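You operate a simulated robot arm through the tools that you are given. There is no shell and no other tool. Be economical: measure what you need, move in short steps, check, and stop when the job is done.

Carry out the task below with a simulated two-armed robot. There is one attempt and no reset: what you move stays moved.

JOB
Shut down the purple-tag coder and the green-tag coder on the test bench.
Fine: motor and heat off, heat dials back to zero; leave the other coders as they are.

It is judged by the outcome, as a careful person would: the job done as asked, and still so three seconds after it is handed in. It fails if anything else is knocked over, pushed out of place, dropped, spilled or broken.

ROBOT AND FRAMES
Two 7-joint arms with two-finger parallel grippers on one trunk, on a base that drives. Base frame: it is fixed to the floor where the robot stands at the start and does not move with it; the origin is under the middle of the robot, x ahead of it, y to its left, z up. Readings come in cm, degrees, newtons and seconds.
The left shoulder is at the start at [-8.2, 11.9, 85.1], the right one opposite. With the tool pointing down near the work surface each hand reaches from about 14 to 58 cm from the robot's upright axis, wherever it stands, measured 20 degrees to its own side. Places, roughly: green-tag control box [60, -210, 90]; green-tag green heat rocker [50, -210, 90]; green-tag red motor rocker [50, -210, 90]; pink-tag control box [75, 200, 100]; purple-tag green heat rocker [50, 70, 90]; purple-tag red motor rocker [50, 70, 90]; yellow-tag control box [75, 125, 100]. Payload 3.43 kg a hand.
The tool frame of a hand sits at the grasp point between the pads (the TCP): z along the fingers, y along the line on which they close. The tips reach 3 cm beyond it. The gripper opens to 9.4 cm. The fingers are 2.8 cm wide and 1 cm thick; the gripper's body (5 by 9.6 cm) begins 5.5 cm behind the TCP.
Orientation is that of the tool frame in the base frame, as a unit quaternion [x, y, z, w]. With the fingers straight down and closing along the base's y, the tool's x points along the base's -x, its y along +y and its z along -z.

CONTROLS
- The arms move only by the tool servo_tool. It takes "left_motion", "right_motion" or both (then of equal length, played together; a hand with none holds still); each is a list of rows, each a list of 2 entries, a list of its own where there are three numbers: the shift along the tool's x, y, z in m, then the turn, a rotation vector about the tool's x, y, z in degrees. In form: [[[tx, ty, tz], [ax, ay, az]], ...]. A call has 1 to 8 rows; each row is the pose to reach, as a shift and turn from the pose commanded when the call began, along the tool's axes at that moment. "left_jaw" and "right_jaw" are, for a hand that has rows, the opening, from 0 (shut) to 1 (fully open), set as the call begins (left out, the last holds). A row lasts 0.2 s, in which the tool goes at most 5 cm and 8.6 degrees; a call with a longer step from one row to the next is refused whole, and so is a gripper value outside its range. A pose out of reach is approached as far as the arm can. The call stops where the force on the tool passes 90 N (or 10 N more than at its start, if that is more) or the arm is blocked; 0.2 s more then pass. Each finger travels about 15.3 cm/s and halts on what it meets, pressing with about 41 N; the grip force reading is that of the motor and also rises with nothing between the fingers. The clock runs only during rows and for 0.2 s after the last one: add rows that repeat a pose to give the fingers time. The reply holds the time, the measured pose of the TCP, the force on the tool along the base axes, the opening and the grip force, in the units named above and with some noise, with the torque about the TCP (base axes, N m) and any sound that the robot's microphone picked up.
- Cameras (640 x 400 px; columns grow to the right, rows downward): "scene" is now at [1.41, 5.07, 156.09]; the picture's right is [0.64, -0.77, 0.00], its down [-0.57, -0.48, -0.67] and it looks along [0.52, 0.43, -0.74] (base axes); focal length 290 px, centre (320, 200). "left" rides on the left gripper at [7.6, -1.4, -10.2] in its tool frame; the picture's right is [0.18, 0.98, 0.00], its down [-0.75, 0.14, -0.64] and it looks along [-0.63, 0.12, 0.77] (tool axes); focal length 243 px, centre (320, 200). "right" rides on the right gripper at [7.6, 1.4, -10.2] in its tool frame; the picture's right is [-0.18, 0.98, 0.00], its down [-0.75, -0.14, -0.64] and it looks along [-0.63, -0.12, 0.77] (tool axes); focal length 243 px, centre (320, 200). There is no depth. A picture from a camera that has moved, and an enlarged one, comes with that camera's place and axes in the base frame and with its lens.
- snapshot(camera): a new picture of that camera. No time passes.
- move_column(by): slides the trunk up (or, below 0, down) by that many cm; the arms and the scene camera ride with it, the base frame stays. It gives what a move gives, with no picture.
- base_move(legs): drives the robot by 1 to 6 legs, each [ahead, left, turn to the left] in cm, cm and degrees, along the robot's own axes; the way and the turn of a leg run together, so that a leg with both is an arc; at most 150 cm and 180 degrees a leg. The arms and the cameras ride along, it lands a little off, and it stops where it bumps. It gives what a move gives.
- aim_head(pan, tilt): turns the head with the scene camera to pan (to the left, within 143 degrees either way) and tilt (down, from -29 to 69), counted from straight ahead of the robot. It gives what a move gives.
- zoom(camera, box): a new picture of the part [left, top, right, bottom] of that camera's present view, enlarged. No time passes.
- sign_off(): hands the job in; it is judged then, once.

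Go step by step. Nothing tells you exact positions but the pictures and the camera data: compare them with the known pose of the tool, close in by small moves and look again before you grip or let go. The budget is 120 turns and 100 pictures, counting those below and the enlarged ones. Unless the task says otherwise, let go and move clear before handing in, and close with one line.

The tools are called after "Emit:" as name(argument=value, ...) on one line, values as JSON. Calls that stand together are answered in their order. servo_tool: Moves the arms, as the interface text tells. Its arguments: {"type":"object","properties":{"left_motion":{"type":"array","items":{"type":"array"}},"left_jaw":{"type":"number"},"right_motion":{"type":"array","items":{"type":"array"}},"right_jaw":{"type":"number"}},"required":[]} The other tools are called the same way: move_column (by) slides the trunk up or down; base_move (legs) drives the base; aim_head (pan, tilt) turns the head that bears the scene camera; snapshot (camera) takes a picture; zoom (camera, box) takes an enlarged picture of a part of a camera's view; sign_off () hands the job in.

At the start:

```text
time: 0.0
left_ee_pos: [27.7, 32.7, 106.02]
left_ee_rot: [0.0, 1.0, 0.0, 0.0]
left_wrist_force: [-0.1, -0.1, -0.1]
left_ft_torque: [0.02, -0.01, -0.01]
left_gripper_width: 9.4
left_gripper_force: 0.2
right_ee_pos: [29.5, 3.82, 110.17]
right_ee_rot: [0.0, 1.0, -0.001, -0.001]
right_wrist_force: [-0.4, 0.1, 1.0]
right_ft_torque: [-0.02, -0.02, 0.02]
right_gripper_width: 9.41
right_gripper_force: 0.0
trunk travel left (down, up): [-27.5, 6.0]
robot x, y, heading: [-0.1, 0.01, -0.0]
head pan, tilt: [40.0, 47.7]
```

scene: 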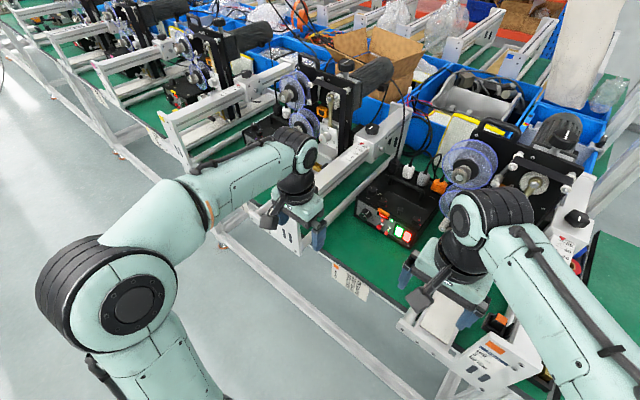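
right: 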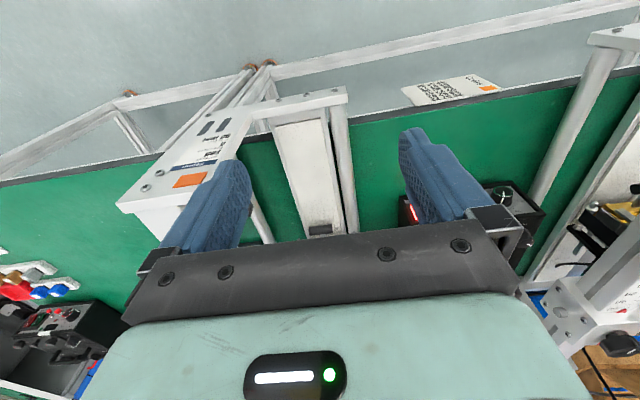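
left: 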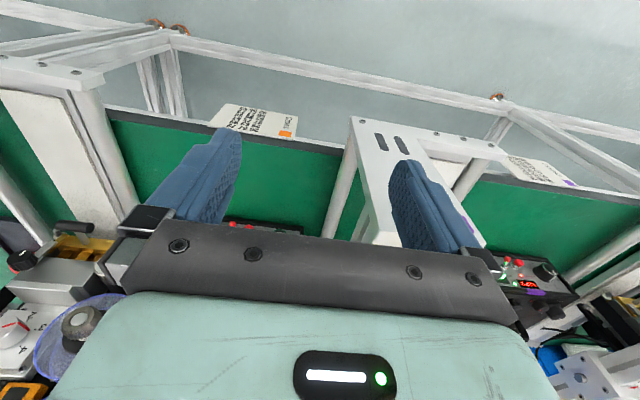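

I see a row of coders along the bench, with an orange-tag one right in front and the purple-tag one further left. I'll look closer at the scene and at the left wrist view.

Emit:
zoom(camera="scene", box=[320, 150, 480, 250])

Emit:
zoom(camera="left", box=[440, 220, 640, 345])

Emit:
aim_head(pan=65, tilt=45)

Emit:
snapshot(camera="scene")

```text
4.00 times, centred on (400, 200) of scene
camera zoom: at [1.41, 5.07, 156.09], right [0.64, -0.77, 0.0], down [-0.57, -0.48, -0.67], along [0.52, 0.43, -0.74], focal length 1162 px, centre (0, 200)
```

zoom: 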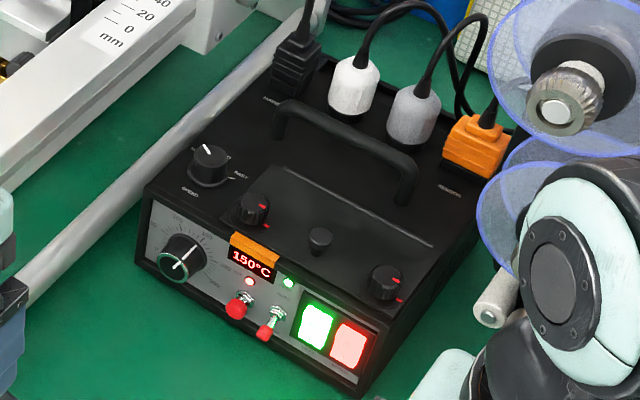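

```text
3.20 times, centred on (540, 282) of left
camera zoom: at [20.21, 31.41, 116.43], right [-0.18, 0.98, 0.0], down [0.75, 0.14, 0.64], along [0.63, 0.12, -0.77], focal length 776 px, centre (-384, -64)
```

zoom: 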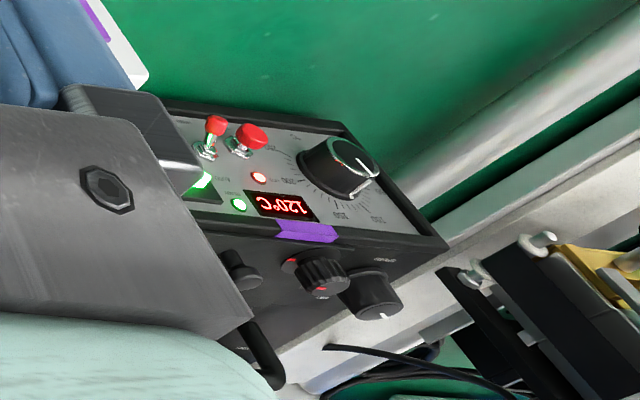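

```text
time: 0.9
left_ee_pos: [27.75, 32.8, 106.02]
left_ee_rot: [0.0, 1.0, 0.0, 0.0]
left_wrist_force: [0.7, 0.1, 0.1]
left_ft_torque: [-0.02, 0.04, -0.02]
left_gripper_width: 9.4
left_gripper_force: 0.1
right_ee_pos: [29.42, 3.78, 110.23]
right_ee_rot: [0.001, 1.0, 0.0, 0.0]
right_wrist_force: [-0.5, 0.5, -0.1]
right_ft_torque: [0.0, 0.0, -0.02]
right_gripper_width: 9.4
right_gripper_force: 0.1
trunk travel left (down, up): [-27.5, 6.0]
robot x, y, heading: [0.02, -0.15, 0.1]
head pan, tilt: [65.0, 45.0]
```

```text
94 pictures are left
camera scene: at [-1.2, 7.34, 156.46], right [0.91, -0.42, 0.0], down [-0.3, -0.64, -0.71], along [0.3, 0.64, -0.71], focal length 290 px, centre (320, 200)
```

scene: 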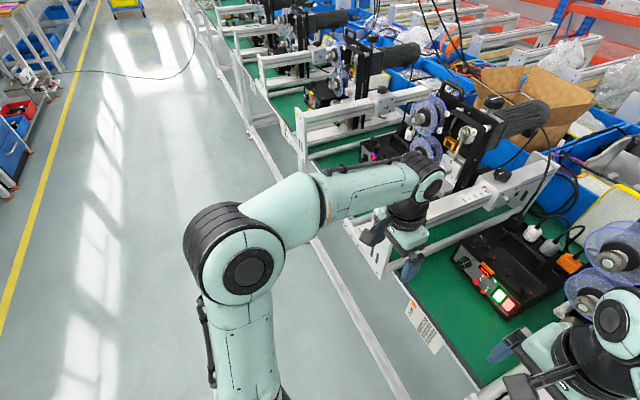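

The orange-tag box (150°C) in front is not mine; the purple-tag box (120°C) is the next one to the left. I'll back off so the arms clear the bench, slide left, and look again.

Emit:
base_move(legs=[[-30, 0, 0], [0, 65, 0]])

Emit:
aim_head(pan=0, tilt=45)

Emit:
snapshot(camera="scene")

```text
time: 8.8
left_ee_pos: [-2.31, 98.6, 106.03]
left_ee_rot: [0.0, 1.0, 0.0, 0.0]
left_wrist_force: [-0.4, -0.9, 0.7]
left_ft_torque: [0.0, 0.03, 0.0]
left_gripper_width: 9.39
left_gripper_force: 0.1
right_ee_pos: [-0.51, 69.59, 110.17]
right_ee_rot: [0.0, 1.0, 0.0, -0.001]
right_wrist_force: [0.5, 0.2, 0.3]
right_ft_torque: [-0.01, 0.0, -0.01]
right_gripper_width: 9.4
right_gripper_force: 0.0
trunk travel left (down, up): [-27.5, 6.0]
robot x, y, heading: [-30.26, 65.57, 0.2]
head pan, tilt: [65.0, 45.0]
```

```text
time: 10.1
left_ee_pos: [-2.26, 98.54, 106.15]
left_ee_rot: [0.0, 1.0, 0.0, 0.0]
left_wrist_force: [-0.4, 0.0, -0.1]
left_ft_torque: [0.01, 0.0, 0.0]
left_gripper_width: 9.41
left_gripper_force: 0.1
right_ee_pos: [-0.59, 69.64, 110.27]
right_ee_rot: [0.0, 1.0, 0.0, 0.0]
right_wrist_force: [0.5, 0.5, 0.8]
right_ft_torque: [0.0, 0.01, 0.0]
right_gripper_width: 9.4
right_gripper_force: 0.2
trunk travel left (down, up): [-27.5, 6.0]
robot x, y, heading: [-29.73, 66.1, -0.0]
head pan, tilt: [0.0, 45.0]
```

```text
93 pictures are left
camera scene: at [-26.59, 65.85, 156.46], right [0.0, -1.0, 0.0], down [-0.71, 0.0, -0.71], along [0.71, 0.0, -0.71], focal length 290 px, centre (320, 200)
```

scene: 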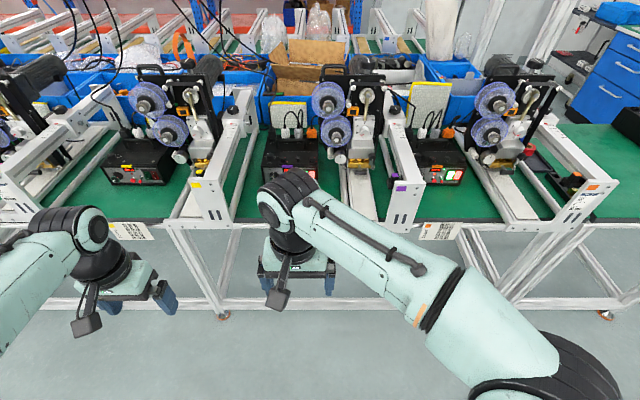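

The purple-tag coder is now straight ahead, between yellow on its left and orange on its right. I'll zoom in on its panel.

Emit:
zoom(camera="scene", box=[225, 100, 385, 200])

Emit:
zoom(camera="scene", box=[255, 140, 335, 190])

```text
4.00 times, centred on (305, 150) of scene
camera zoom: at [-26.59, 65.85, 156.46], right [0.0, -1.0, 0.0], down [-0.71, 0.0, -0.71], along [0.71, 0.0, -0.71], focal length 1162 px, centre (380, 400)
```

zoom: 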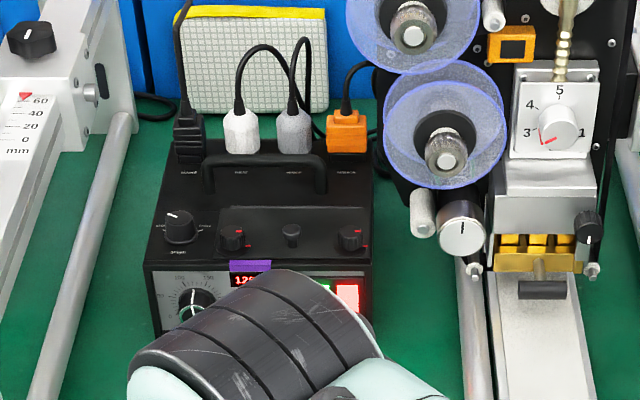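

```text
8.00 times, centred on (295, 165) of scene
camera zoom: at [-26.59, 65.85, 156.46], right [0.0, -1.0, 0.0], down [-0.71, 0.0, -0.71], along [0.71, 0.0, -0.71], focal length 2324 px, centre (520, 480)
```

zoom: 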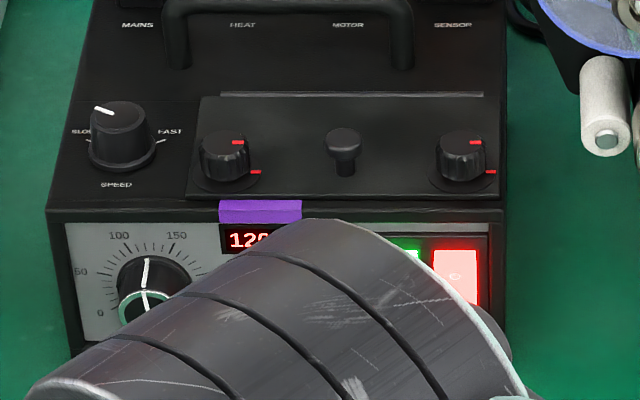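

The panel looks vertical at about x=53, with the dial near y=82.6, z=88.8 and the rockers near y=69–71, z=90. I'll raise the left hand clear and tilt the right hand 45° so its camera looks at the panel.

Emit:
servo_tool(right_motion=[[[-0.01, 0, 0], [0, -7.5, 0]], [[-0.02, 0, 0], [0, -15, 0]], [[-0.03, 0, 0], [0, -22.5, 0]], [[-0.04, 0, 0], [0, -30, 0]], [[-0.05, 0, 0], [0, -37.5, 0]], [[-0.06, 0, 0], [0, -45, 0]]], right_jaw=0, left_motion=[[[0.01, 0, -0.02], [0, 0, 0]], [[0.02, 0, -0.04], [0, 0, 0]], [[0.03, 0, -0.06], [0, 0, 0]], [[0.04, 0, -0.08], [0, 0, 0]], [[0.05, 0, -0.1], [0, 0, 0]], [[0.06, 0, -0.12], [0, 0, 0]]])

Emit:
base_move(legs=[[0, 12, 0], [12, 0, 0]])

Emit:
snapshot(camera="right")

Emit:
snapshot(camera="scene")

```text
time: 11.5
left_ee_pos: [-8.27, 98.65, 118.11]
left_ee_rot: [0.0, 1.0, 0.0, 0.0]
left_wrist_force: [-0.4, -0.7, -0.5]
left_ft_torque: [0.0, 0.0, -0.01]
left_gripper_width: 9.42
left_gripper_force: 0.0
right_ee_pos: [5.38, 69.57, 110.25]
right_ee_rot: [-0.001, 0.923, 0.002, 0.385]
right_wrist_force: [-0.8, 0.1, -0.2]
right_ft_torque: [-0.01, 0.0, 0.01]
right_gripper_width: 0.0
right_gripper_force: 33.1
trunk travel left (down, up): [-27.5, 6.0]
robot x, y, heading: [-30.16, 65.64, 0.1]
head pan, tilt: [0.0, 45.0]
```

```text
time: 14.1
left_ee_pos: [3.53, 110.77, 117.99]
left_ee_rot: [-0.001, 1.0, 0.0, 0.0]
left_wrist_force: [-0.2, 0.5, -1.0]
left_ft_torque: [0.03, -0.01, 0.01]
left_gripper_width: 9.4
left_gripper_force: 0.1
right_ee_pos: [17.29, 81.88, 110.18]
right_ee_rot: [0.0, 0.924, 0.0, 0.383]
right_wrist_force: [0.8, 0.7, -0.3]
right_ft_torque: [-0.03, -0.01, 0.0]
right_gripper_width: 0.01
right_gripper_force: 32.9
trunk travel left (down, up): [-27.5, 6.0]
robot x, y, heading: [-18.38, 77.92, 0.0]
head pan, tilt: [0.0, 45.0]
```

```text
90 pictures are left
camera right: at [4.66, 83.23, 112.01], right [0.13, 0.98, 0.13], down [0.08, -0.14, 0.99], along [0.99, -0.12, -0.1], focal length 243 px, centre (320, 200)
```

right: 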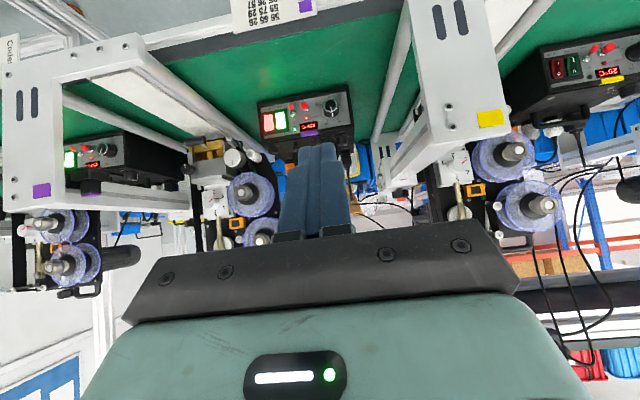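

```text
89 pictures are left
camera scene: at [-14.66, 77.98, 156.45], right [0.0, -1.0, 0.0], down [-0.71, 0.0, -0.71], along [0.71, 0.0, -0.71], focal length 290 px, centre (320, 200)
```

scene: 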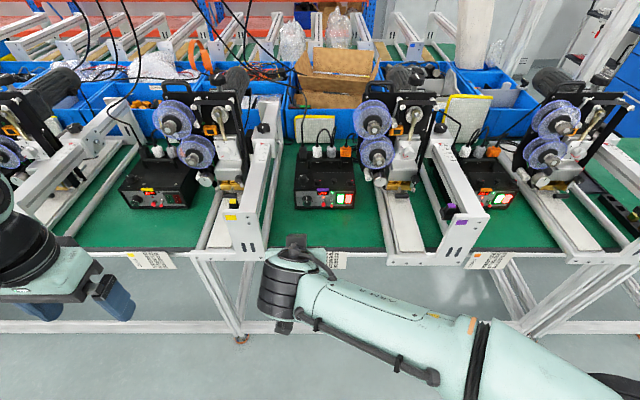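

The purple panel is clear from both cameras (the wrist view is upside down). I'll zoom in on it.

Emit:
zoom(camera="right", box=[250, 85, 362, 155])

Emit:
zoom(camera="scene", box=[285, 165, 365, 215])

Emit:
zoom(camera="right", box=[520, 30, 640, 105])

```text
5.71 times, centred on (306, 120) of right
camera zoom: at [4.66, 83.23, 112.01], right [0.13, 0.98, 0.13], down [0.08, -0.14, 0.99], along [0.99, -0.12, -0.1], focal length 1386 px, centre (400, 657)
```

zoom: 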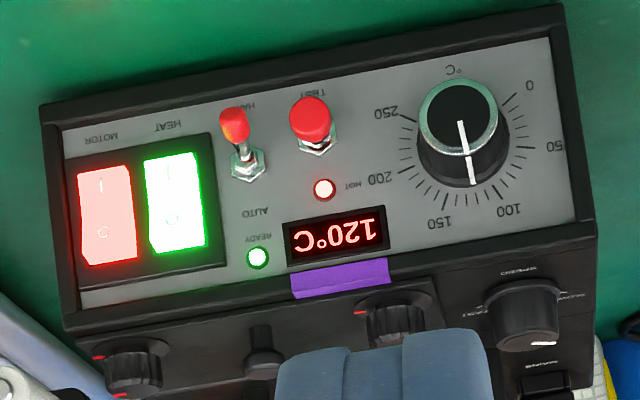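

```text
8.00 times, centred on (325, 190) of scene
camera zoom: at [-14.66, 77.98, 156.45], right [0.0, -1.0, 0.0], down [-0.71, 0.0, -0.71], along [0.71, 0.0, -0.71], focal length 2324 px, centre (280, 280)
```

zoom: 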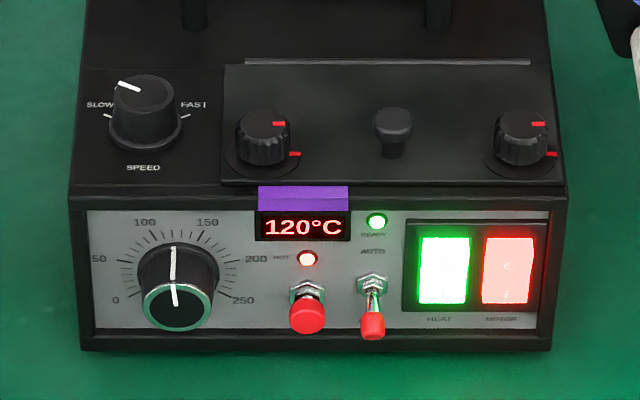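

```text
5.33 times, centred on (580, 68) of right
camera zoom: at [4.66, 83.23, 112.01], right [0.13, 0.98, 0.13], down [0.08, -0.14, 0.99], along [0.99, -0.12, -0.1], focal length 1294 px, centre (-1067, 907)
```

zoom: 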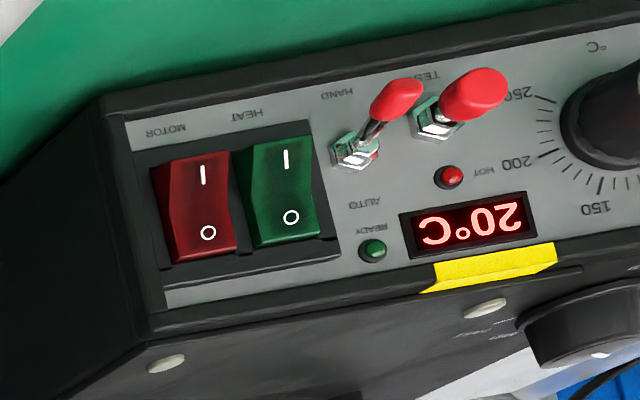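

Yellow (off) shows the rocker markings: O is at the top and I at the bottom, so I press the top halves. The heat rocker sits at about (53.3, 71.2, 89.2) and motor at y≈68.7. Next I'll drive in 15 cm and bring the right hand closer.

Emit:
base_move(legs=[[15, 0, 0]])

Emit:
snapshot(camera="right")

```text
time: 15.5
left_ee_pos: [18.47, 110.82, 118.08]
left_ee_rot: [0.001, 1.0, 0.0, 0.0]
left_wrist_force: [0.7, 0.2, 0.2]
left_ft_torque: [0.04, 0.01, -0.01]
left_gripper_width: 9.39
left_gripper_force: 0.0
right_ee_pos: [32.24, 81.83, 110.21]
right_ee_rot: [0.0, 0.924, 0.001, 0.383]
right_wrist_force: [-0.5, 0.6, -0.2]
right_ft_torque: [0.03, -0.01, 0.01]
right_gripper_width: 0.01
right_gripper_force: 33.0
trunk travel left (down, up): [-27.5, 6.0]
robot x, y, heading: [-3.2, 77.95, -0.1]
head pan, tilt: [0.0, 45.0]
```

```text
85 pictures are left
camera right: at [19.56, 83.24, 112.02], right [0.13, 0.98, 0.13], down [0.08, -0.14, 0.99], along [0.99, -0.12, -0.1], focal length 243 px, centre (320, 200)
```

right: 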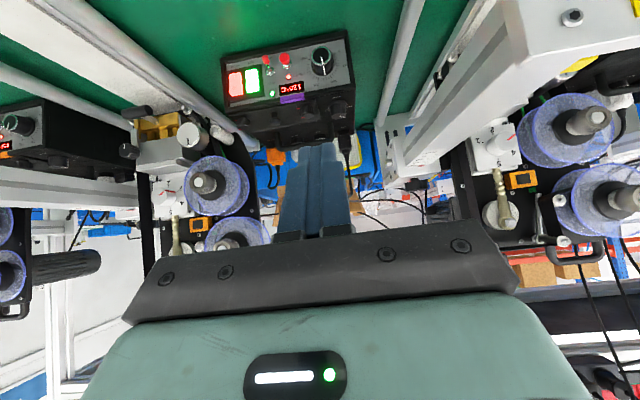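

I'll approach to a point about 10 cm off the heat rocker and look.

Emit:
servo_tool(right_motion=[[[0.003, -0.021, 0.034], [0, 0, 0]], [[0.007, -0.042, 0.068], [0, 0, 0]], [[0.01, -0.064, 0.102], [0, 0, 0]], [[0.014, -0.085, 0.136], [0, 0, 0]], [[0.017, -0.106, 0.17], [0, 0, 0]]])

Emit:
snapshot(camera="right")

Emit:
snapshot(camera="scene")

```text
time: 16.7
left_ee_pos: [18.55, 110.6, 118.03]
left_ee_rot: [0.0, 1.0, 0.0, 0.0]
left_wrist_force: [0.4, 0.1, -0.4]
left_ft_torque: [0.0, -0.01, -0.03]
left_gripper_width: 9.39
left_gripper_force: 0.0
right_ee_pos: [43.16, 71.22, 96.94]
right_ee_rot: [0.0, 0.924, 0.0, 0.382]
right_wrist_force: [-0.5, 0.0, 0.2]
right_ft_torque: [0.01, 0.01, 0.03]
right_gripper_width: 0.03
right_gripper_force: 32.8
trunk travel left (down, up): [-27.5, 6.0]
robot x, y, heading: [-3.17, 78.25, -0.2]
head pan, tilt: [0.0, 45.0]
```

```text
84 pictures are left
camera right: at [30.41, 72.57, 98.73], right [0.13, 0.98, 0.13], down [0.08, -0.14, 0.99], along [0.99, -0.12, -0.1], focal length 243 px, centre (320, 200)
```

right: 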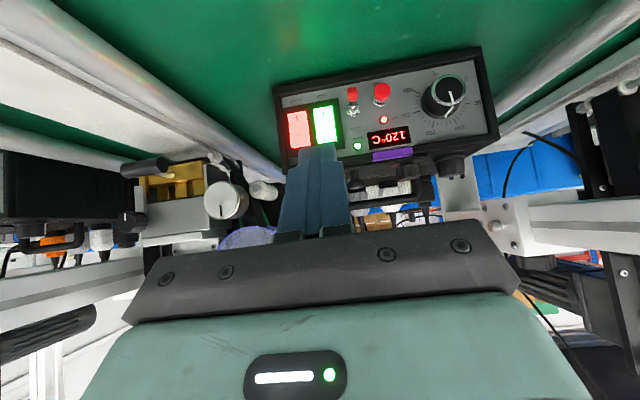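

```text
83 pictures are left
camera scene: at [0.29, 77.96, 156.46], right [0.0, -1.0, 0.0], down [-0.71, 0.0, -0.71], along [0.71, 0.0, -0.71], focal length 290 px, centre (320, 200)
```

scene: 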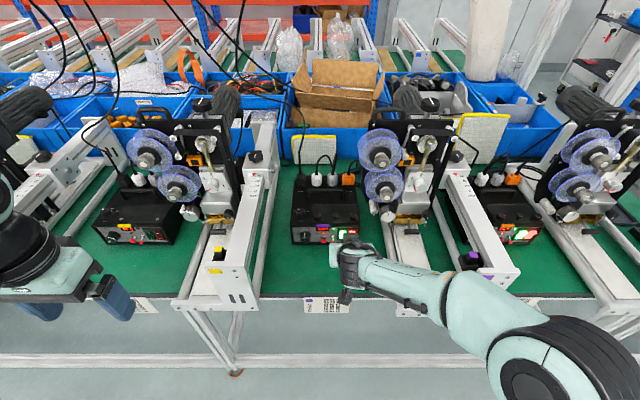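

Triangulation agrees: heat rocker (53.3, 71.25, 89.1), motor y=68.7, dial about (52, 81.7, 89.1). I'm moving the tip to just in front of the upper half of the heat rocker.

Emit:
servo_tool(right_motion=[[[0.005, 0, 0.033], [0, 0, 0]], [[0.0113, 0, 0.0656], [0, 0, 0]]])

Emit:
zoom(camera="right", box=[220, 40, 460, 190])

Emit:
zoom(camera="scene", box=[285, 205, 381, 265])

```text
time: 17.3
left_ee_pos: [18.52, 110.85, 118.01]
left_ee_rot: [0.0, 1.0, 0.0, 0.0]
left_wrist_force: [-0.1, -0.1, 0.0]
left_ft_torque: [0.01, -0.03, -0.01]
left_gripper_width: 9.39
left_gripper_force: 0.0
right_ee_pos: [46.91, 71.22, 91.58]
right_ee_rot: [-0.001, 0.924, 0.001, 0.383]
right_wrist_force: [0.1, 0.2, 0.4]
right_ft_torque: [0.0, 0.02, -0.03]
right_gripper_width: 0.02
right_gripper_force: 32.9
trunk travel left (down, up): [-27.5, 6.0]
robot x, y, heading: [-3.21, 77.86, 0.2]
head pan, tilt: [0.0, 45.0]
```

```text
2.67 times, centred on (340, 115) of right
camera zoom: at [34.2, 72.58, 93.36], right [0.13, 0.98, 0.13], down [0.08, -0.14, 0.99], along [0.99, -0.12, -0.1], focal length 647 px, centre (267, 427)
```

zoom: 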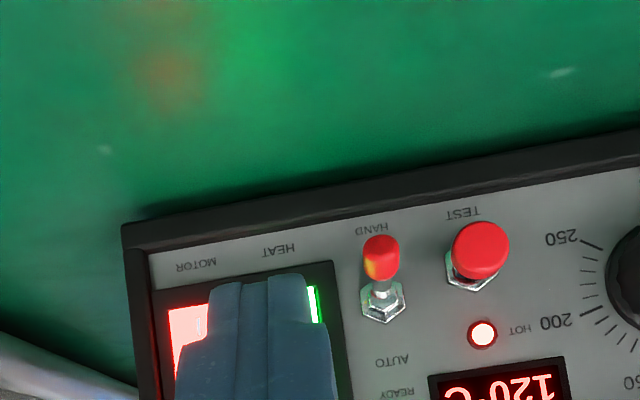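

```text
6.67 times, centred on (333, 235) of scene
camera zoom: at [0.26, 78.0, 156.46], right [0.0, -1.0, 0.0], down [-0.71, 0.0, -0.71], along [0.71, 0.0, -0.71], focal length 1936 px, centre (233, -33)
```

zoom: 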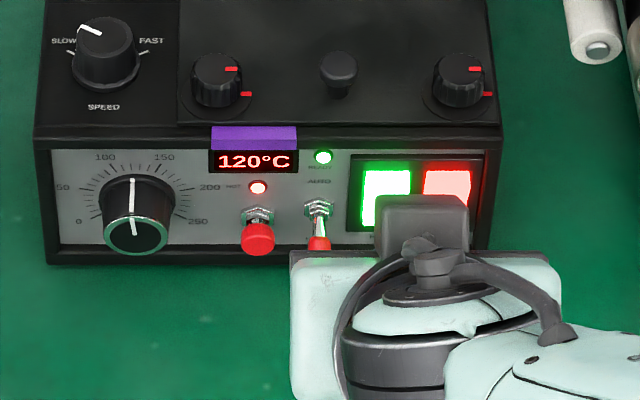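

Aligned on the heat rocker. Now I push forward in small increments.

Emit:
servo_tool(right_motion=[[[-0.0085, 0.0, 0.0085], [0, 0, 0]], [[-0.0141, 0.0, 0.0141], [0, 0, 0]]])

Emit:
zoom(camera="right", box=[220, 40, 460, 190])

```text
time: 17.9
left_ee_pos: [18.39, 110.85, 118.05]
left_ee_rot: [0.0, 1.0, 0.0, 0.0]
left_wrist_force: [-0.4, 0.5, 0.1]
left_ft_torque: [0.03, 0.03, -0.02]
left_gripper_width: 9.41
left_gripper_force: 0.0
right_ee_pos: [48.95, 71.31, 91.56]
right_ee_rot: [-0.002, 0.924, 0.001, 0.383]
right_wrist_force: [0.0, 0.0, -0.7]
right_ft_torque: [-0.01, 0.02, -0.01]
right_gripper_width: 0.02
right_gripper_force: 33.2
trunk travel left (down, up): [-27.5, 6.0]
robot x, y, heading: [-3.36, 78.03, 0.1]
head pan, tilt: [0.0, 45.0]
```

```text
2.67 times, centred on (340, 115) of right
camera zoom: at [36.27, 72.66, 93.35], right [0.13, 0.98, 0.13], down [0.08, -0.14, 0.99], along [0.99, -0.12, -0.1], focal length 647 px, centre (267, 427)
```

zoom: 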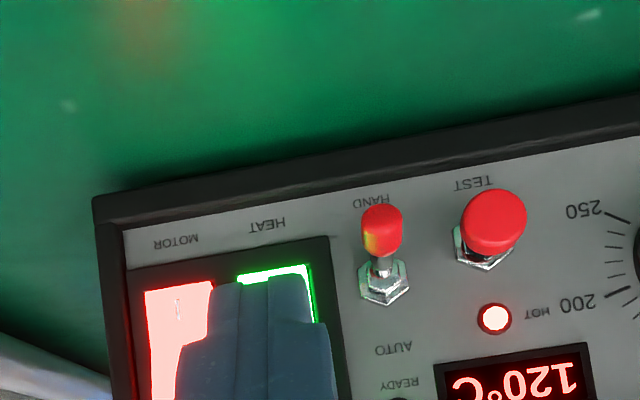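

No contact yet. I'm continuing with finer steps and a small shift away from the motor rocker.

Emit:
servo_tool(right_motion=[[[-0.0035, 0.001, 0.0035], [0, 0, 0]], [[-0.006, 0.001, 0.006], [0, 0, 0]]])

Emit:
zoom(camera="right", box=[220, 40, 460, 190])

```text
time: 18.5
left_ee_pos: [18.37, 110.77, 117.98]
left_ee_rot: [0.0, 1.0, 0.0, 0.0]
left_wrist_force: [-0.2, -0.7, 0.0]
left_ft_torque: [0.02, -0.02, 0.03]
left_gripper_width: 9.4
left_gripper_force: 0.0
right_ee_pos: [49.68, 71.34, 91.53]
right_ee_rot: [-0.001, 0.924, 0.001, 0.383]
right_wrist_force: [1.1, 1.0, 0.2]
right_ft_torque: [-0.03, 0.04, -0.02]
right_gripper_width: 0.01
right_gripper_force: 33.3
trunk travel left (down, up): [-27.5, 6.0]
robot x, y, heading: [-3.01, 77.88, -0.3]
head pan, tilt: [0.0, 45.0]
heard: click
```

```text
2.67 times, centred on (340, 115) of right
camera zoom: at [37.08, 72.75, 93.37], right [0.13, 0.98, 0.13], down [0.08, -0.14, 0.99], along [0.99, -0.12, -0.1], focal length 647 px, centre (267, 427)
```

zoom: 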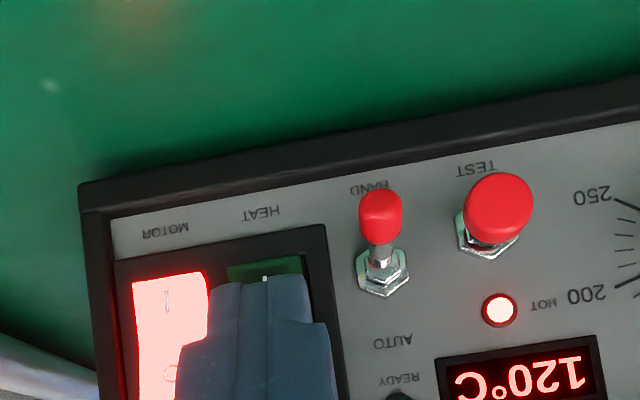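

Click: the heat rocker went dark. I'm backing off, shifting 2.55 cm to the motor rocker and pressing to the same depth.

Emit:
servo_tool(right_motion=[[[0.014, 0, -0.014], [0, 0, 0]], [[0.014, -0.0265, -0.014], [0, 0, 0]], [[0.007, -0.0265, -0.007], [0, 0, 0]], [[0.0025, -0.0265, -0.0025], [0, 0, 0]], [[-0.0005, -0.0265, 0.0005], [0, 0, 0]]])

Emit:
zoom(camera="right", box=[220, 40, 460, 190])

```text
time: 19.7
left_ee_pos: [18.56, 110.86, 118.07]
left_ee_rot: [0.0, 1.0, 0.001, 0.0]
left_wrist_force: [-0.5, 0.6, 0.4]
left_ft_torque: [0.01, -0.02, 0.03]
left_gripper_width: 9.41
left_gripper_force: 0.1
right_ee_pos: [49.73, 68.7, 91.64]
right_ee_rot: [-0.001, 0.924, 0.0, 0.383]
right_wrist_force: [-0.6, 0.6, 0.1]
right_ft_torque: [-0.01, -0.02, -0.01]
right_gripper_width: 0.0
right_gripper_force: 33.2
trunk travel left (down, up): [-27.5, 6.0]
robot x, y, heading: [-3.58, 78.0, -0.1]
head pan, tilt: [0.0, 45.0]
heard: click
```

```text
2.67 times, centred on (340, 115) of right
camera zoom: at [37.08, 70.12, 93.38], right [0.13, 0.98, 0.13], down [0.08, -0.14, 0.99], along [0.99, -0.12, -0.1], focal length 647 px, centre (267, 427)
```

zoom: 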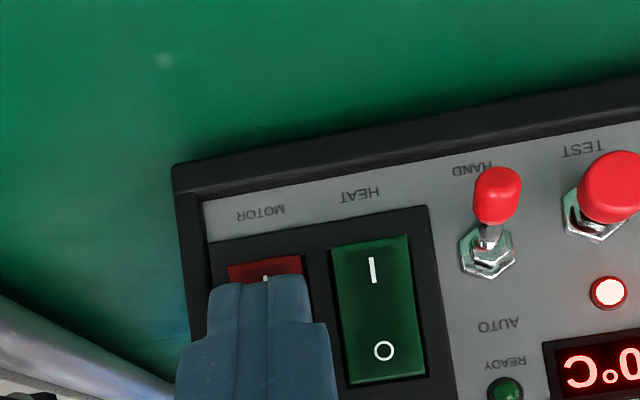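

Both purple rockers are now dark. Next is the heat dial: back off, slide left to in front of it, open the jaws to about 5 cm and look.

Emit:
servo_tool(right_motion=[[[0.021, 0, -0.021], [0, 0, 0]], [[0.04, 0, -0.044], [0, 0, 0]], [[0.04, 0.045, -0.044], [0, 0, 0]], [[0.04, 0.09, -0.044], [0, 0, 0]], [[0.04, 0.133, -0.044], [0, 0, 0]]])

Emit:
servo_tool(right_motion=[[[0, 0, 0], [0, 0, 0]], [[0, 0, 0], [0, 0, 0]]], right_jaw=0.56)

Emit:
zoom(camera="right", box=[160, 20, 480, 220])

Emit:
zoom(camera="scene", box=[265, 195, 361, 255])

```text
time: 20.9
left_ee_pos: [18.58, 110.89, 117.97]
left_ee_rot: [-0.001, 1.0, 0.0, 0.0]
left_wrist_force: [0.2, 0.7, 0.7]
left_ft_torque: [-0.01, 0.0, -0.03]
left_gripper_width: 9.39
left_gripper_force: 0.0
right_ee_pos: [43.95, 82.11, 91.66]
right_ee_rot: [-0.001, 0.924, -0.001, 0.383]
right_wrist_force: [1.0, -0.4, -0.4]
right_ft_torque: [0.02, -0.03, 0.0]
right_gripper_width: 0.01
right_gripper_force: 33.1
trunk travel left (down, up): [-27.5, 6.0]
robot x, y, heading: [-3.32, 78.04, 0.0]
head pan, tilt: [0.0, 45.0]
```

```text
time: 21.5
left_ee_pos: [18.55, 110.7, 117.97]
left_ee_rot: [0.0, 1.0, 0.0, 0.0]
left_wrist_force: [-1.0, 1.1, -0.1]
left_ft_torque: [0.0, -0.01, 0.02]
left_gripper_width: 9.4
left_gripper_force: 0.1
right_ee_pos: [43.93, 81.95, 91.75]
right_ee_rot: [0.0, 0.924, 0.0, 0.383]
right_wrist_force: [-0.8, -0.7, 0.0]
right_ft_torque: [-0.01, -0.01, -0.03]
right_gripper_width: 5.23
right_gripper_force: 0.1
trunk travel left (down, up): [-27.5, 6.0]
robot x, y, heading: [-3.32, 78.2, 0.0]
head pan, tilt: [0.0, 45.0]
```

```text
2.00 times, centred on (320, 120) of right
camera zoom: at [31.19, 83.42, 93.56], right [0.13, 0.98, 0.13], down [0.08, -0.14, 0.99], along [0.99, -0.12, -0.1], focal length 485 px, centre (320, 360)
```

zoom: 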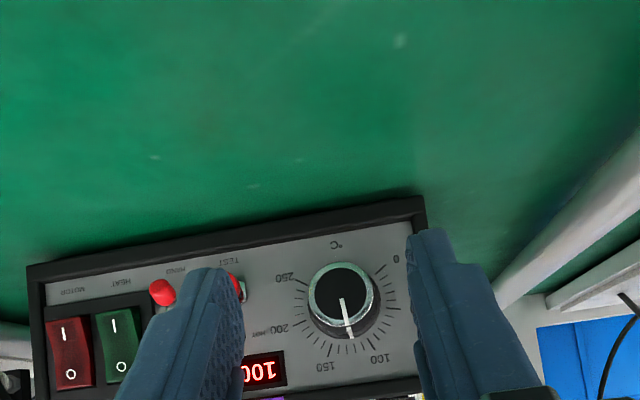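

```text
6.67 times, centred on (313, 225) of scene
camera zoom: at [0.21, 77.98, 156.46], right [0.0, -1.0, 0.0], down [-0.71, 0.0, -0.71], along [0.71, 0.0, -0.71], focal length 1936 px, centre (367, 33)
```

zoom: 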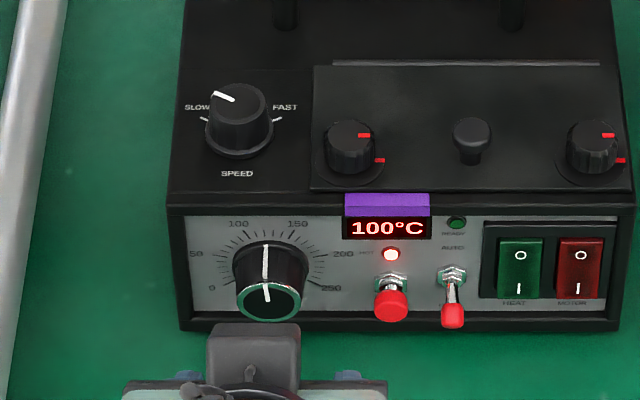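

The dial centre comes out at about (51.3 front face, 82.2, 89.05). I'm advancing so the fingertips straddle the knob, then looking before closing.

Emit:
servo_tool(right_motion=[[[-0.017, 0.0015, 0.0374], [0, 0, 0]], [[-0.0255, 0.0015, 0.0459], [0, 0, 0]], [[-0.0305, 0.0015, 0.0509], [0, 0, 0]]], right_jaw=0.52)

Emit:
zoom(camera="right", box=[160, 20, 480, 220])

```text
time: 22.3
left_ee_pos: [18.49, 110.85, 118.1]
left_ee_rot: [0.0, 1.0, 0.0, 0.0]
left_wrist_force: [0.3, 0.5, -0.7]
left_ft_torque: [0.0, 0.01, 0.0]
left_gripper_width: 9.4
left_gripper_force: 0.0
right_ee_pos: [49.63, 82.0, 90.45]
right_ee_rot: [0.0, 0.924, 0.0, 0.382]
right_wrist_force: [0.6, -0.2, 0.4]
right_ft_torque: [-0.03, -0.01, 0.0]
right_gripper_width: 4.89
right_gripper_force: 0.0
trunk travel left (down, up): [-27.5, 6.0]
robot x, y, heading: [-3.35, 78.07, -0.2]
head pan, tilt: [0.0, 45.0]
```

```text
2.00 times, centred on (320, 120) of right
camera zoom: at [36.96, 83.51, 92.2], right [0.13, 0.98, 0.13], down [0.08, -0.14, 0.99], along [0.99, -0.12, -0.1], focal length 485 px, centre (320, 360)
```

zoom: 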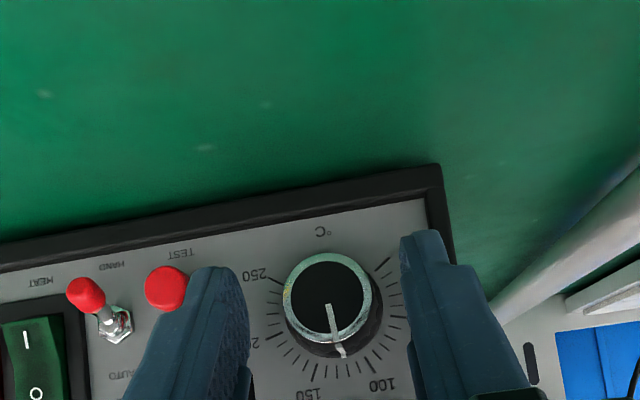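

Centred on the knob. Closing.

Emit:
servo_tool(right_motion=[[[0, 0, 0], [0, 0, 0]], [[0, 0, 0], [0, 0, 0]], [[0, 0, 0], [0, 0, 0]]], right_jaw=0.2)

Emit:
zoom(camera="right", box=[160, 20, 480, 220])

```text
time: 23.1
left_ee_pos: [18.52, 110.76, 118.13]
left_ee_rot: [0.0, 1.0, 0.0, 0.0]
left_wrist_force: [0.1, -1.1, 0.0]
left_ft_torque: [-0.02, -0.03, 0.02]
left_gripper_width: 9.4
left_gripper_force: 0.1
right_ee_pos: [49.59, 82.15, 90.34]
right_ee_rot: [-0.002, 0.924, 0.002, 0.383]
right_wrist_force: [2.5, 5.6, -0.4]
right_ft_torque: [0.1, -0.07, 0.04]
right_gripper_width: 2.79
right_gripper_force: 40.8
trunk travel left (down, up): [-27.5, 6.0]
robot x, y, heading: [-3.5, 78.22, 0.2]
head pan, tilt: [0.0, 45.0]
```

```text
2.00 times, centred on (320, 120) of right
camera zoom: at [36.92, 83.61, 92.22], right [0.13, 0.98, 0.13], down [0.08, -0.14, 0.99], along [0.99, -0.12, -0.1], focal length 485 px, centre (320, 360)
```

zoom: 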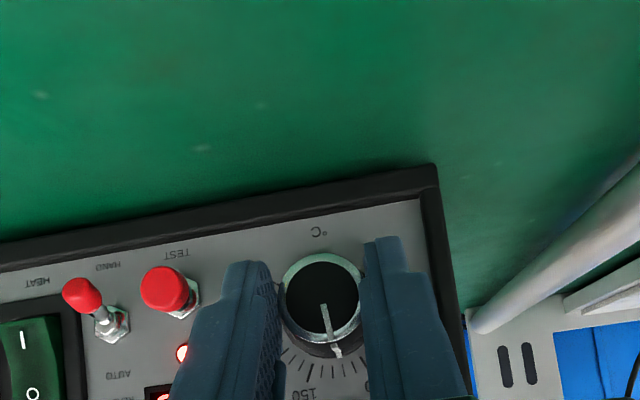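

Gripped at 2.8 cm. I'm rotating counter-clockwise 40° about the dial's axis.

Emit:
servo_tool(right_motion=[[[0.0001, 0.0017, 0.0001], [5.66, 0, -5.66]], [[0.0003, 0.0035, 0.0003], [11.31, 0, -11.31]], [[0.0008, 0.0051, 0.0008], [16.97, 0, -16.97]], [[0.0013, 0.0066, 0.0013], [22.63, 0, -22.63]], [[0.0021, 0.008, 0.0021], [28.28, 0, -28.28]]])

Emit:
snapshot(camera="right")

```text
time: 24.3
left_ee_pos: [18.09, 109.19, 118.46]
left_ee_rot: [0.002, 1.0, 0.005, 0.002]
left_wrist_force: [-0.4, -0.1, -0.5]
left_ft_torque: [0.01, 0.0, -0.02]
left_gripper_width: 9.39
left_gripper_force: 0.0
right_ee_pos: [49.63, 80.74, 90.82]
right_ee_rot: [-0.118, 0.87, -0.314, 0.361]
right_wrist_force: [-25.2, 14.4, -6.6]
right_ft_torque: [0.25, 0.96, 0.32]
right_gripper_width: 2.8
right_gripper_force: 41.1
trunk travel left (down, up): [-27.5, 6.0]
robot x, y, heading: [-3.24, 77.81, -0.1]
head pan, tilt: [0.0, 45.0]
```

```text
73 pictures are left
camera right: at [37.03, 83.2, 91.13], right [0.15, 0.84, -0.52], down [0.08, 0.51, 0.85], along [0.98, -0.17, 0.01], focal length 243 px, centre (320, 200)
```

right: 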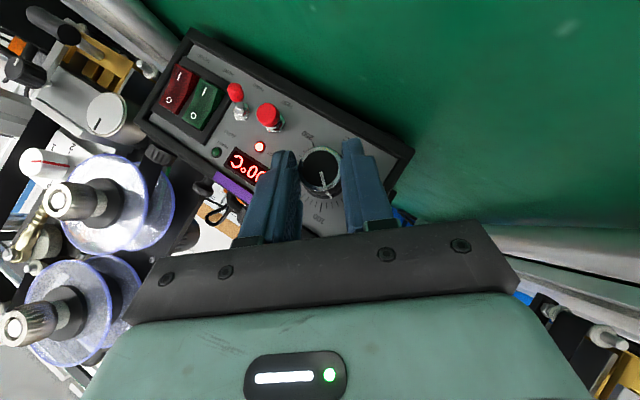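

The hand landed about 2 cm off in y and the left hand shifted too, so something is loading the robot. I'll check before going on.

Emit:
snapshot(camera="scene")

Emit:
zoom(camera="right", box=[160, 60, 480, 260])

```text
72 pictures are left
camera scene: at [-0.4, 76.09, 156.49], right [0.0, -1.0, -0.01], down [-0.7, 0.01, -0.71], along [0.71, 0.01, -0.7], focal length 290 px, centre (320, 200)
```

scene: 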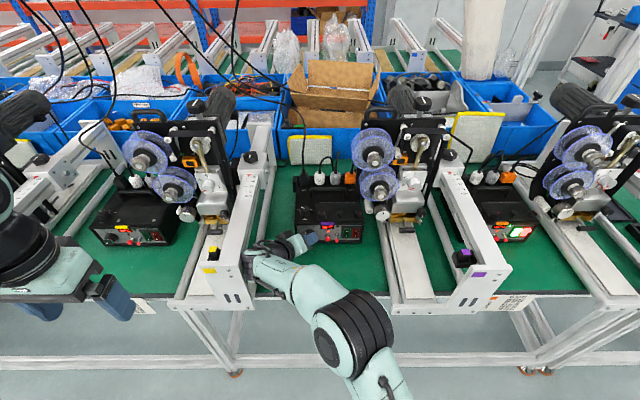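

```text
2.00 times, centred on (320, 160) of right
camera zoom: at [37.03, 83.2, 91.13], right [0.15, 0.84, -0.52], down [0.08, 0.51, 0.85], along [0.98, -0.17, 0.01], focal length 485 px, centre (320, 280)
```

zoom: 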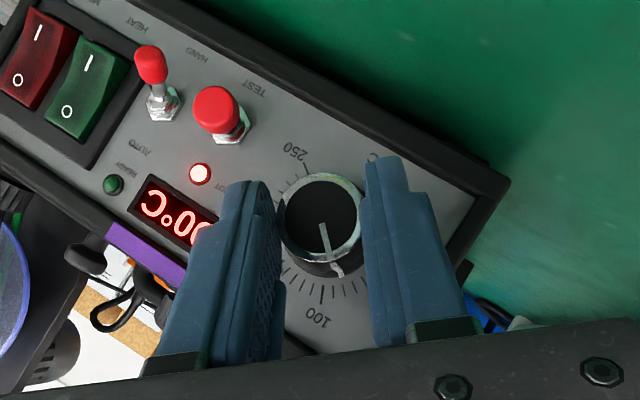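

The right wrist has swung against the yellow bracket. I'll rotate back to unload it; after that I'll regrasp with the hand leaning right and end upright, so it never swings left.

Emit:
servo_tool(right_motion=[[[0.0001, -0.0017, 0.0001], [-5.66, 0, 5.66]], [[0.0003, -0.0035, 0.0003], [-11.31, 0, 11.31]], [[0.0005, -0.0043, 0.0005], [-14.14, 0, 14.14]]])

Emit:
snapshot(camera="scene")

```text
time: 25.1
left_ee_pos: [18.39, 110.85, 118.06]
left_ee_rot: [-0.001, 1.0, 0.0, 0.001]
left_wrist_force: [0.3, 0.1, -0.3]
left_ft_torque: [-0.03, -0.01, 0.02]
left_gripper_width: 9.39
left_gripper_force: 0.1
right_ee_pos: [49.4, 82.98, 90.43]
right_ee_rot: [-0.07, 0.909, -0.158, 0.378]
right_wrist_force: [-1.3, -2.4, 3.6]
right_ft_torque: [-0.12, -1.08, 0.03]
right_gripper_width: 2.83
right_gripper_force: 41.1
trunk travel left (down, up): [-27.5, 6.0]
robot x, y, heading: [-3.16, 78.11, 0.1]
head pan, tilt: [0.0, 45.0]
```

```text
70 pictures are left
camera scene: at [0.15, 78.05, 156.46], right [0.0, -1.0, 0.0], down [-0.71, 0.0, -0.71], along [0.71, 0.0, -0.71], focal length 290 px, centre (320, 200)
```

scene: 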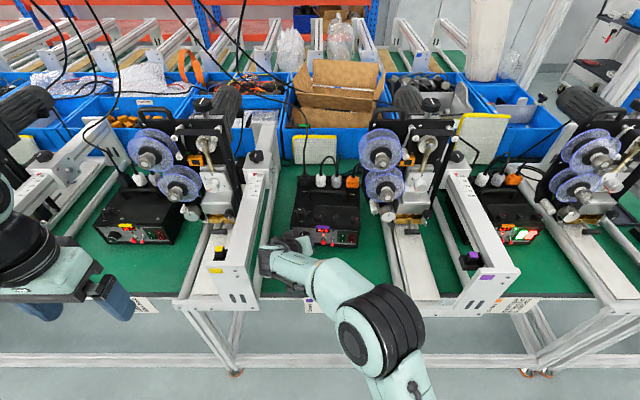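

Unloaded, and everything sits where it was. I'm opening the jaws and backing straight off, then checking the pointer.

Emit:
servo_tool(right_motion=[[[0, 0, 0], [0, 0, 0]], [[0, 0, 0], [0, 0, 0]], [[0.014, 0, -0.014], [0, 0, 0]], [[0.028, 0, -0.028], [0, 0, 0]]], right_jaw=0.52)

Emit:
zoom(camera="right", box=[160, 20, 480, 220])

Emit:
zoom(camera="scene", box=[265, 195, 361, 255])

```text
time: 26.1
left_ee_pos: [18.49, 110.74, 118.02]
left_ee_rot: [0.0, 1.0, 0.001, 0.0]
left_wrist_force: [0.5, 0.6, 0.1]
left_ft_torque: [0.02, -0.01, 0.0]
left_gripper_width: 9.4
left_gripper_force: 0.0
right_ee_pos: [45.63, 82.55, 90.32]
right_ee_rot: [-0.066, 0.91, -0.161, 0.377]
right_wrist_force: [-0.8, 0.1, 0.4]
right_ft_torque: [-0.05, -0.01, 0.01]
right_gripper_width: 4.9
right_gripper_force: 0.0
trunk travel left (down, up): [-27.5, 6.0]
robot x, y, heading: [-3.47, 78.09, 0.0]
head pan, tilt: [0.0, 45.0]
```

```text
2.00 times, centred on (320, 120) of right
camera zoom: at [32.92, 84.57, 91.53], right [0.13, 0.97, -0.21], down [0.08, 0.2, 0.98], along [0.99, -0.14, -0.05], focal length 485 px, centre (320, 360)
```

zoom: 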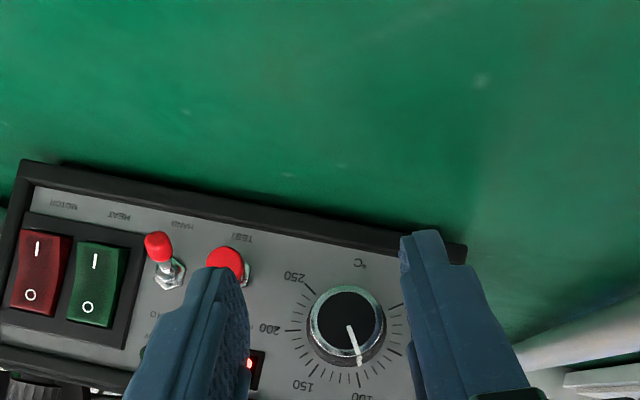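

```text
6.67 times, centred on (313, 225) of scene
camera zoom: at [0.18, 78.0, 156.46], right [0.0, -1.0, 0.0], down [-0.71, 0.0, -0.71], along [0.71, 0.0, -0.71], focal length 1936 px, centre (367, 33)
```

zoom: 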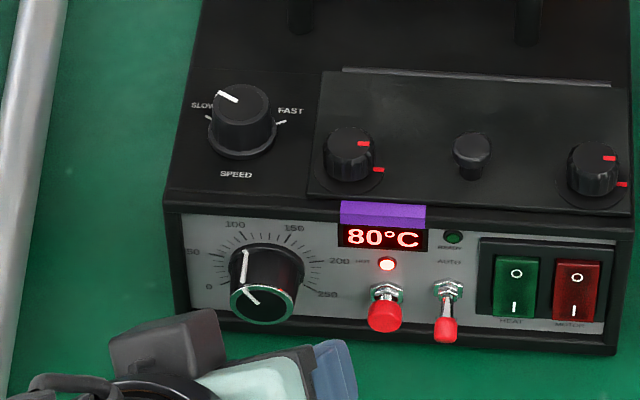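

The dial now reads about 80–85, but the purple box has yawed roughly 6° from that contact (its right front came toward me); I'll straighten it gently at the end. First I'll rotate the open hand to lean right for the next stroke.

Emit:
servo_tool(right_motion=[[[0.0004, -0.0008, 0.0004], [-5.66, 0, 5.66]], [[0.0008, -0.0016, 0.0008], [-11.31, 0, 11.31]], [[0.0012, -0.0024, 0.0012], [-16.97, 0, 16.97]], [[0.0018, -0.0032, 0.0018], [-22.63, 0, 22.63]], [[0.0024, -0.004, 0.0024], [-28.28, 0, 28.28]], [[0.0031, -0.0053, 0.0031], [-34.6, 0, 34.6]]])

Emit:
zoom(camera="right", box=[160, 20, 480, 220])

Emit:
snapshot(camera="scene")

```text
refused: row 6 steps farther than a row can; nothing moved
```

```text
2.00 times, centred on (320, 120) of right
camera zoom: at [32.92, 84.57, 91.53], right [0.13, 0.97, -0.21], down [0.08, 0.2, 0.98], along [0.99, -0.14, -0.05], focal length 485 px, centre (320, 360)
```

zoom: 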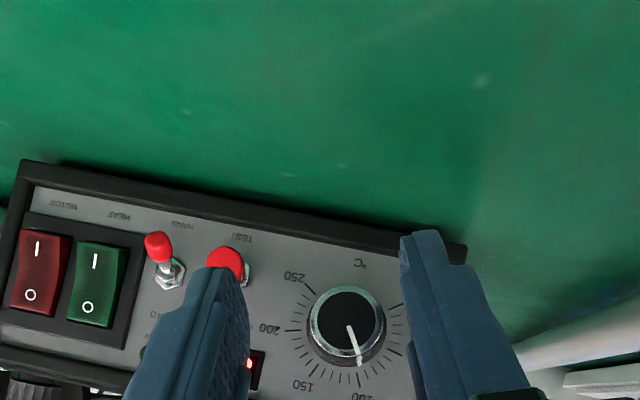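

```text
66 pictures are left
camera scene: at [0.18, 78.0, 156.46], right [0.0, -1.0, 0.0], down [-0.71, 0.0, -0.71], along [0.71, 0.0, -0.71], focal length 290 px, centre (320, 200)
```

scene: 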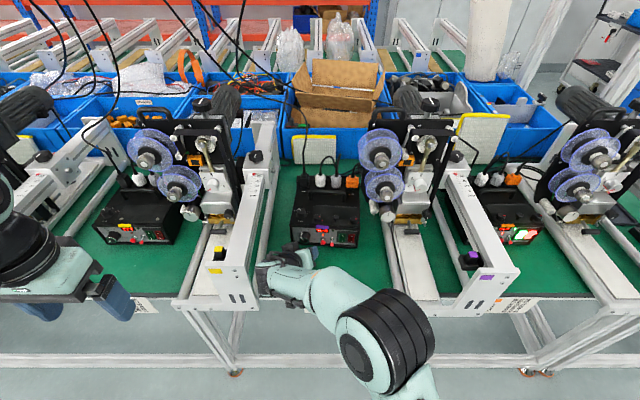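

The last row was too large; I'll resend it in seven steps.

Emit:
servo_tool(right_motion=[[[0.0004, -0.0008, 0.0004], [-5.5, 0, 5.5]], [[0.0008, -0.0016, 0.0008], [-11, 0, 11]], [[0.0012, -0.0024, 0.0012], [-16.5, 0, 16.5]], [[0.0018, -0.0032, 0.0018], [-22, 0, 22]], [[0.0024, -0.004, 0.0024], [-27.5, 0, 27.5]], [[0.0031, -0.0053, 0.0031], [-33, 0, 33]], [[0.0031, -0.0053, 0.0031], [-36, 0, 36]]])

Emit:
zoom(camera="right", box=[160, 20, 480, 220])

Emit:
snapshot(camera="scene")

```text
time: 27.7
left_ee_pos: [18.54, 110.71, 118.03]
left_ee_rot: [0.0, 1.0, 0.0, 0.0]
left_wrist_force: [-0.3, -1.0, 0.4]
left_ft_torque: [0.0, -0.02, 0.05]
left_gripper_width: 9.39
left_gripper_force: 0.1
right_ee_pos: [45.74, 81.85, 90.23]
right_ee_rot: [0.102, 0.89, 0.248, 0.369]
right_wrist_force: [0.6, -0.1, 0.8]
right_ft_torque: [-0.02, 0.02, -0.01]
right_gripper_width: 4.87
right_gripper_force: 0.0
trunk travel left (down, up): [-27.5, 6.0]
robot x, y, heading: [-3.55, 78.29, 0.1]
head pan, tilt: [0.0, 45.0]
```

```text
2.00 times, centred on (320, 120) of right
camera zoom: at [33.0, 82.14, 92.44], right [0.13, 0.77, 0.62], down [0.08, -0.63, 0.77], along [0.99, -0.05, -0.14], focal length 485 px, centre (320, 360)
```

zoom: 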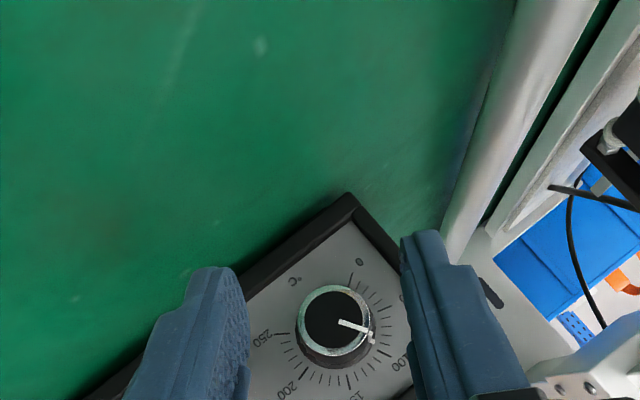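

```text
64 pictures are left
camera scene: at [0.23, 77.96, 156.46], right [0.0, -1.0, 0.0], down [-0.71, 0.0, -0.71], along [0.71, 0.0, -0.71], focal length 290 px, centre (320, 200)
```

scene: 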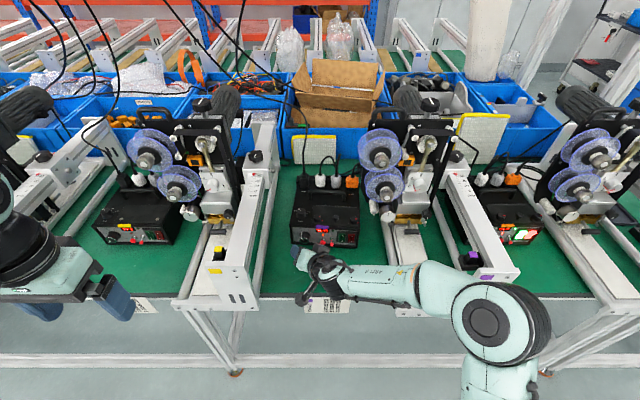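

The right side has plenty of room. I'm advancing and gripping with the hand leaning right 31°.

Emit:
servo_tool(right_motion=[[[-0.014, 0.0, 0.014], [0, 0, 0]], [[-0.024, 0.0, 0.024], [0, 0, 0]], [[-0.0275, 0.0, 0.0275], [0, 0, 0]]])

Emit:
zoom(camera="right", box=[160, 20, 480, 220])

```text
time: 28.5
left_ee_pos: [18.52, 110.84, 118.1]
left_ee_rot: [0.0, 1.0, 0.0, 0.0]
left_wrist_force: [-0.8, -0.1, 0.0]
left_ft_torque: [-0.02, 0.0, 0.0]
left_gripper_width: 9.4
left_gripper_force: 0.0
right_ee_pos: [49.58, 81.85, 90.17]
right_ee_rot: [0.102, 0.89, 0.247, 0.369]
right_wrist_force: [0.5, 0.0, -0.2]
right_ft_torque: [0.0, -0.06, -0.02]
right_gripper_width: 4.89
right_gripper_force: 0.0
trunk travel left (down, up): [-27.5, 6.0]
robot x, y, heading: [-3.12, 77.98, 0.0]
head pan, tilt: [0.0, 45.0]
```

```text
2.00 times, centred on (320, 120) of right
camera zoom: at [36.88, 82.14, 92.41], right [0.13, 0.78, 0.62], down [0.08, -0.63, 0.77], along [0.99, -0.05, -0.14], focal length 485 px, centre (320, 360)
```

zoom: 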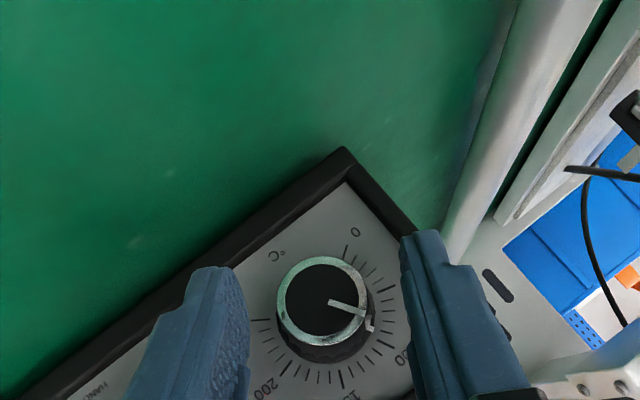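

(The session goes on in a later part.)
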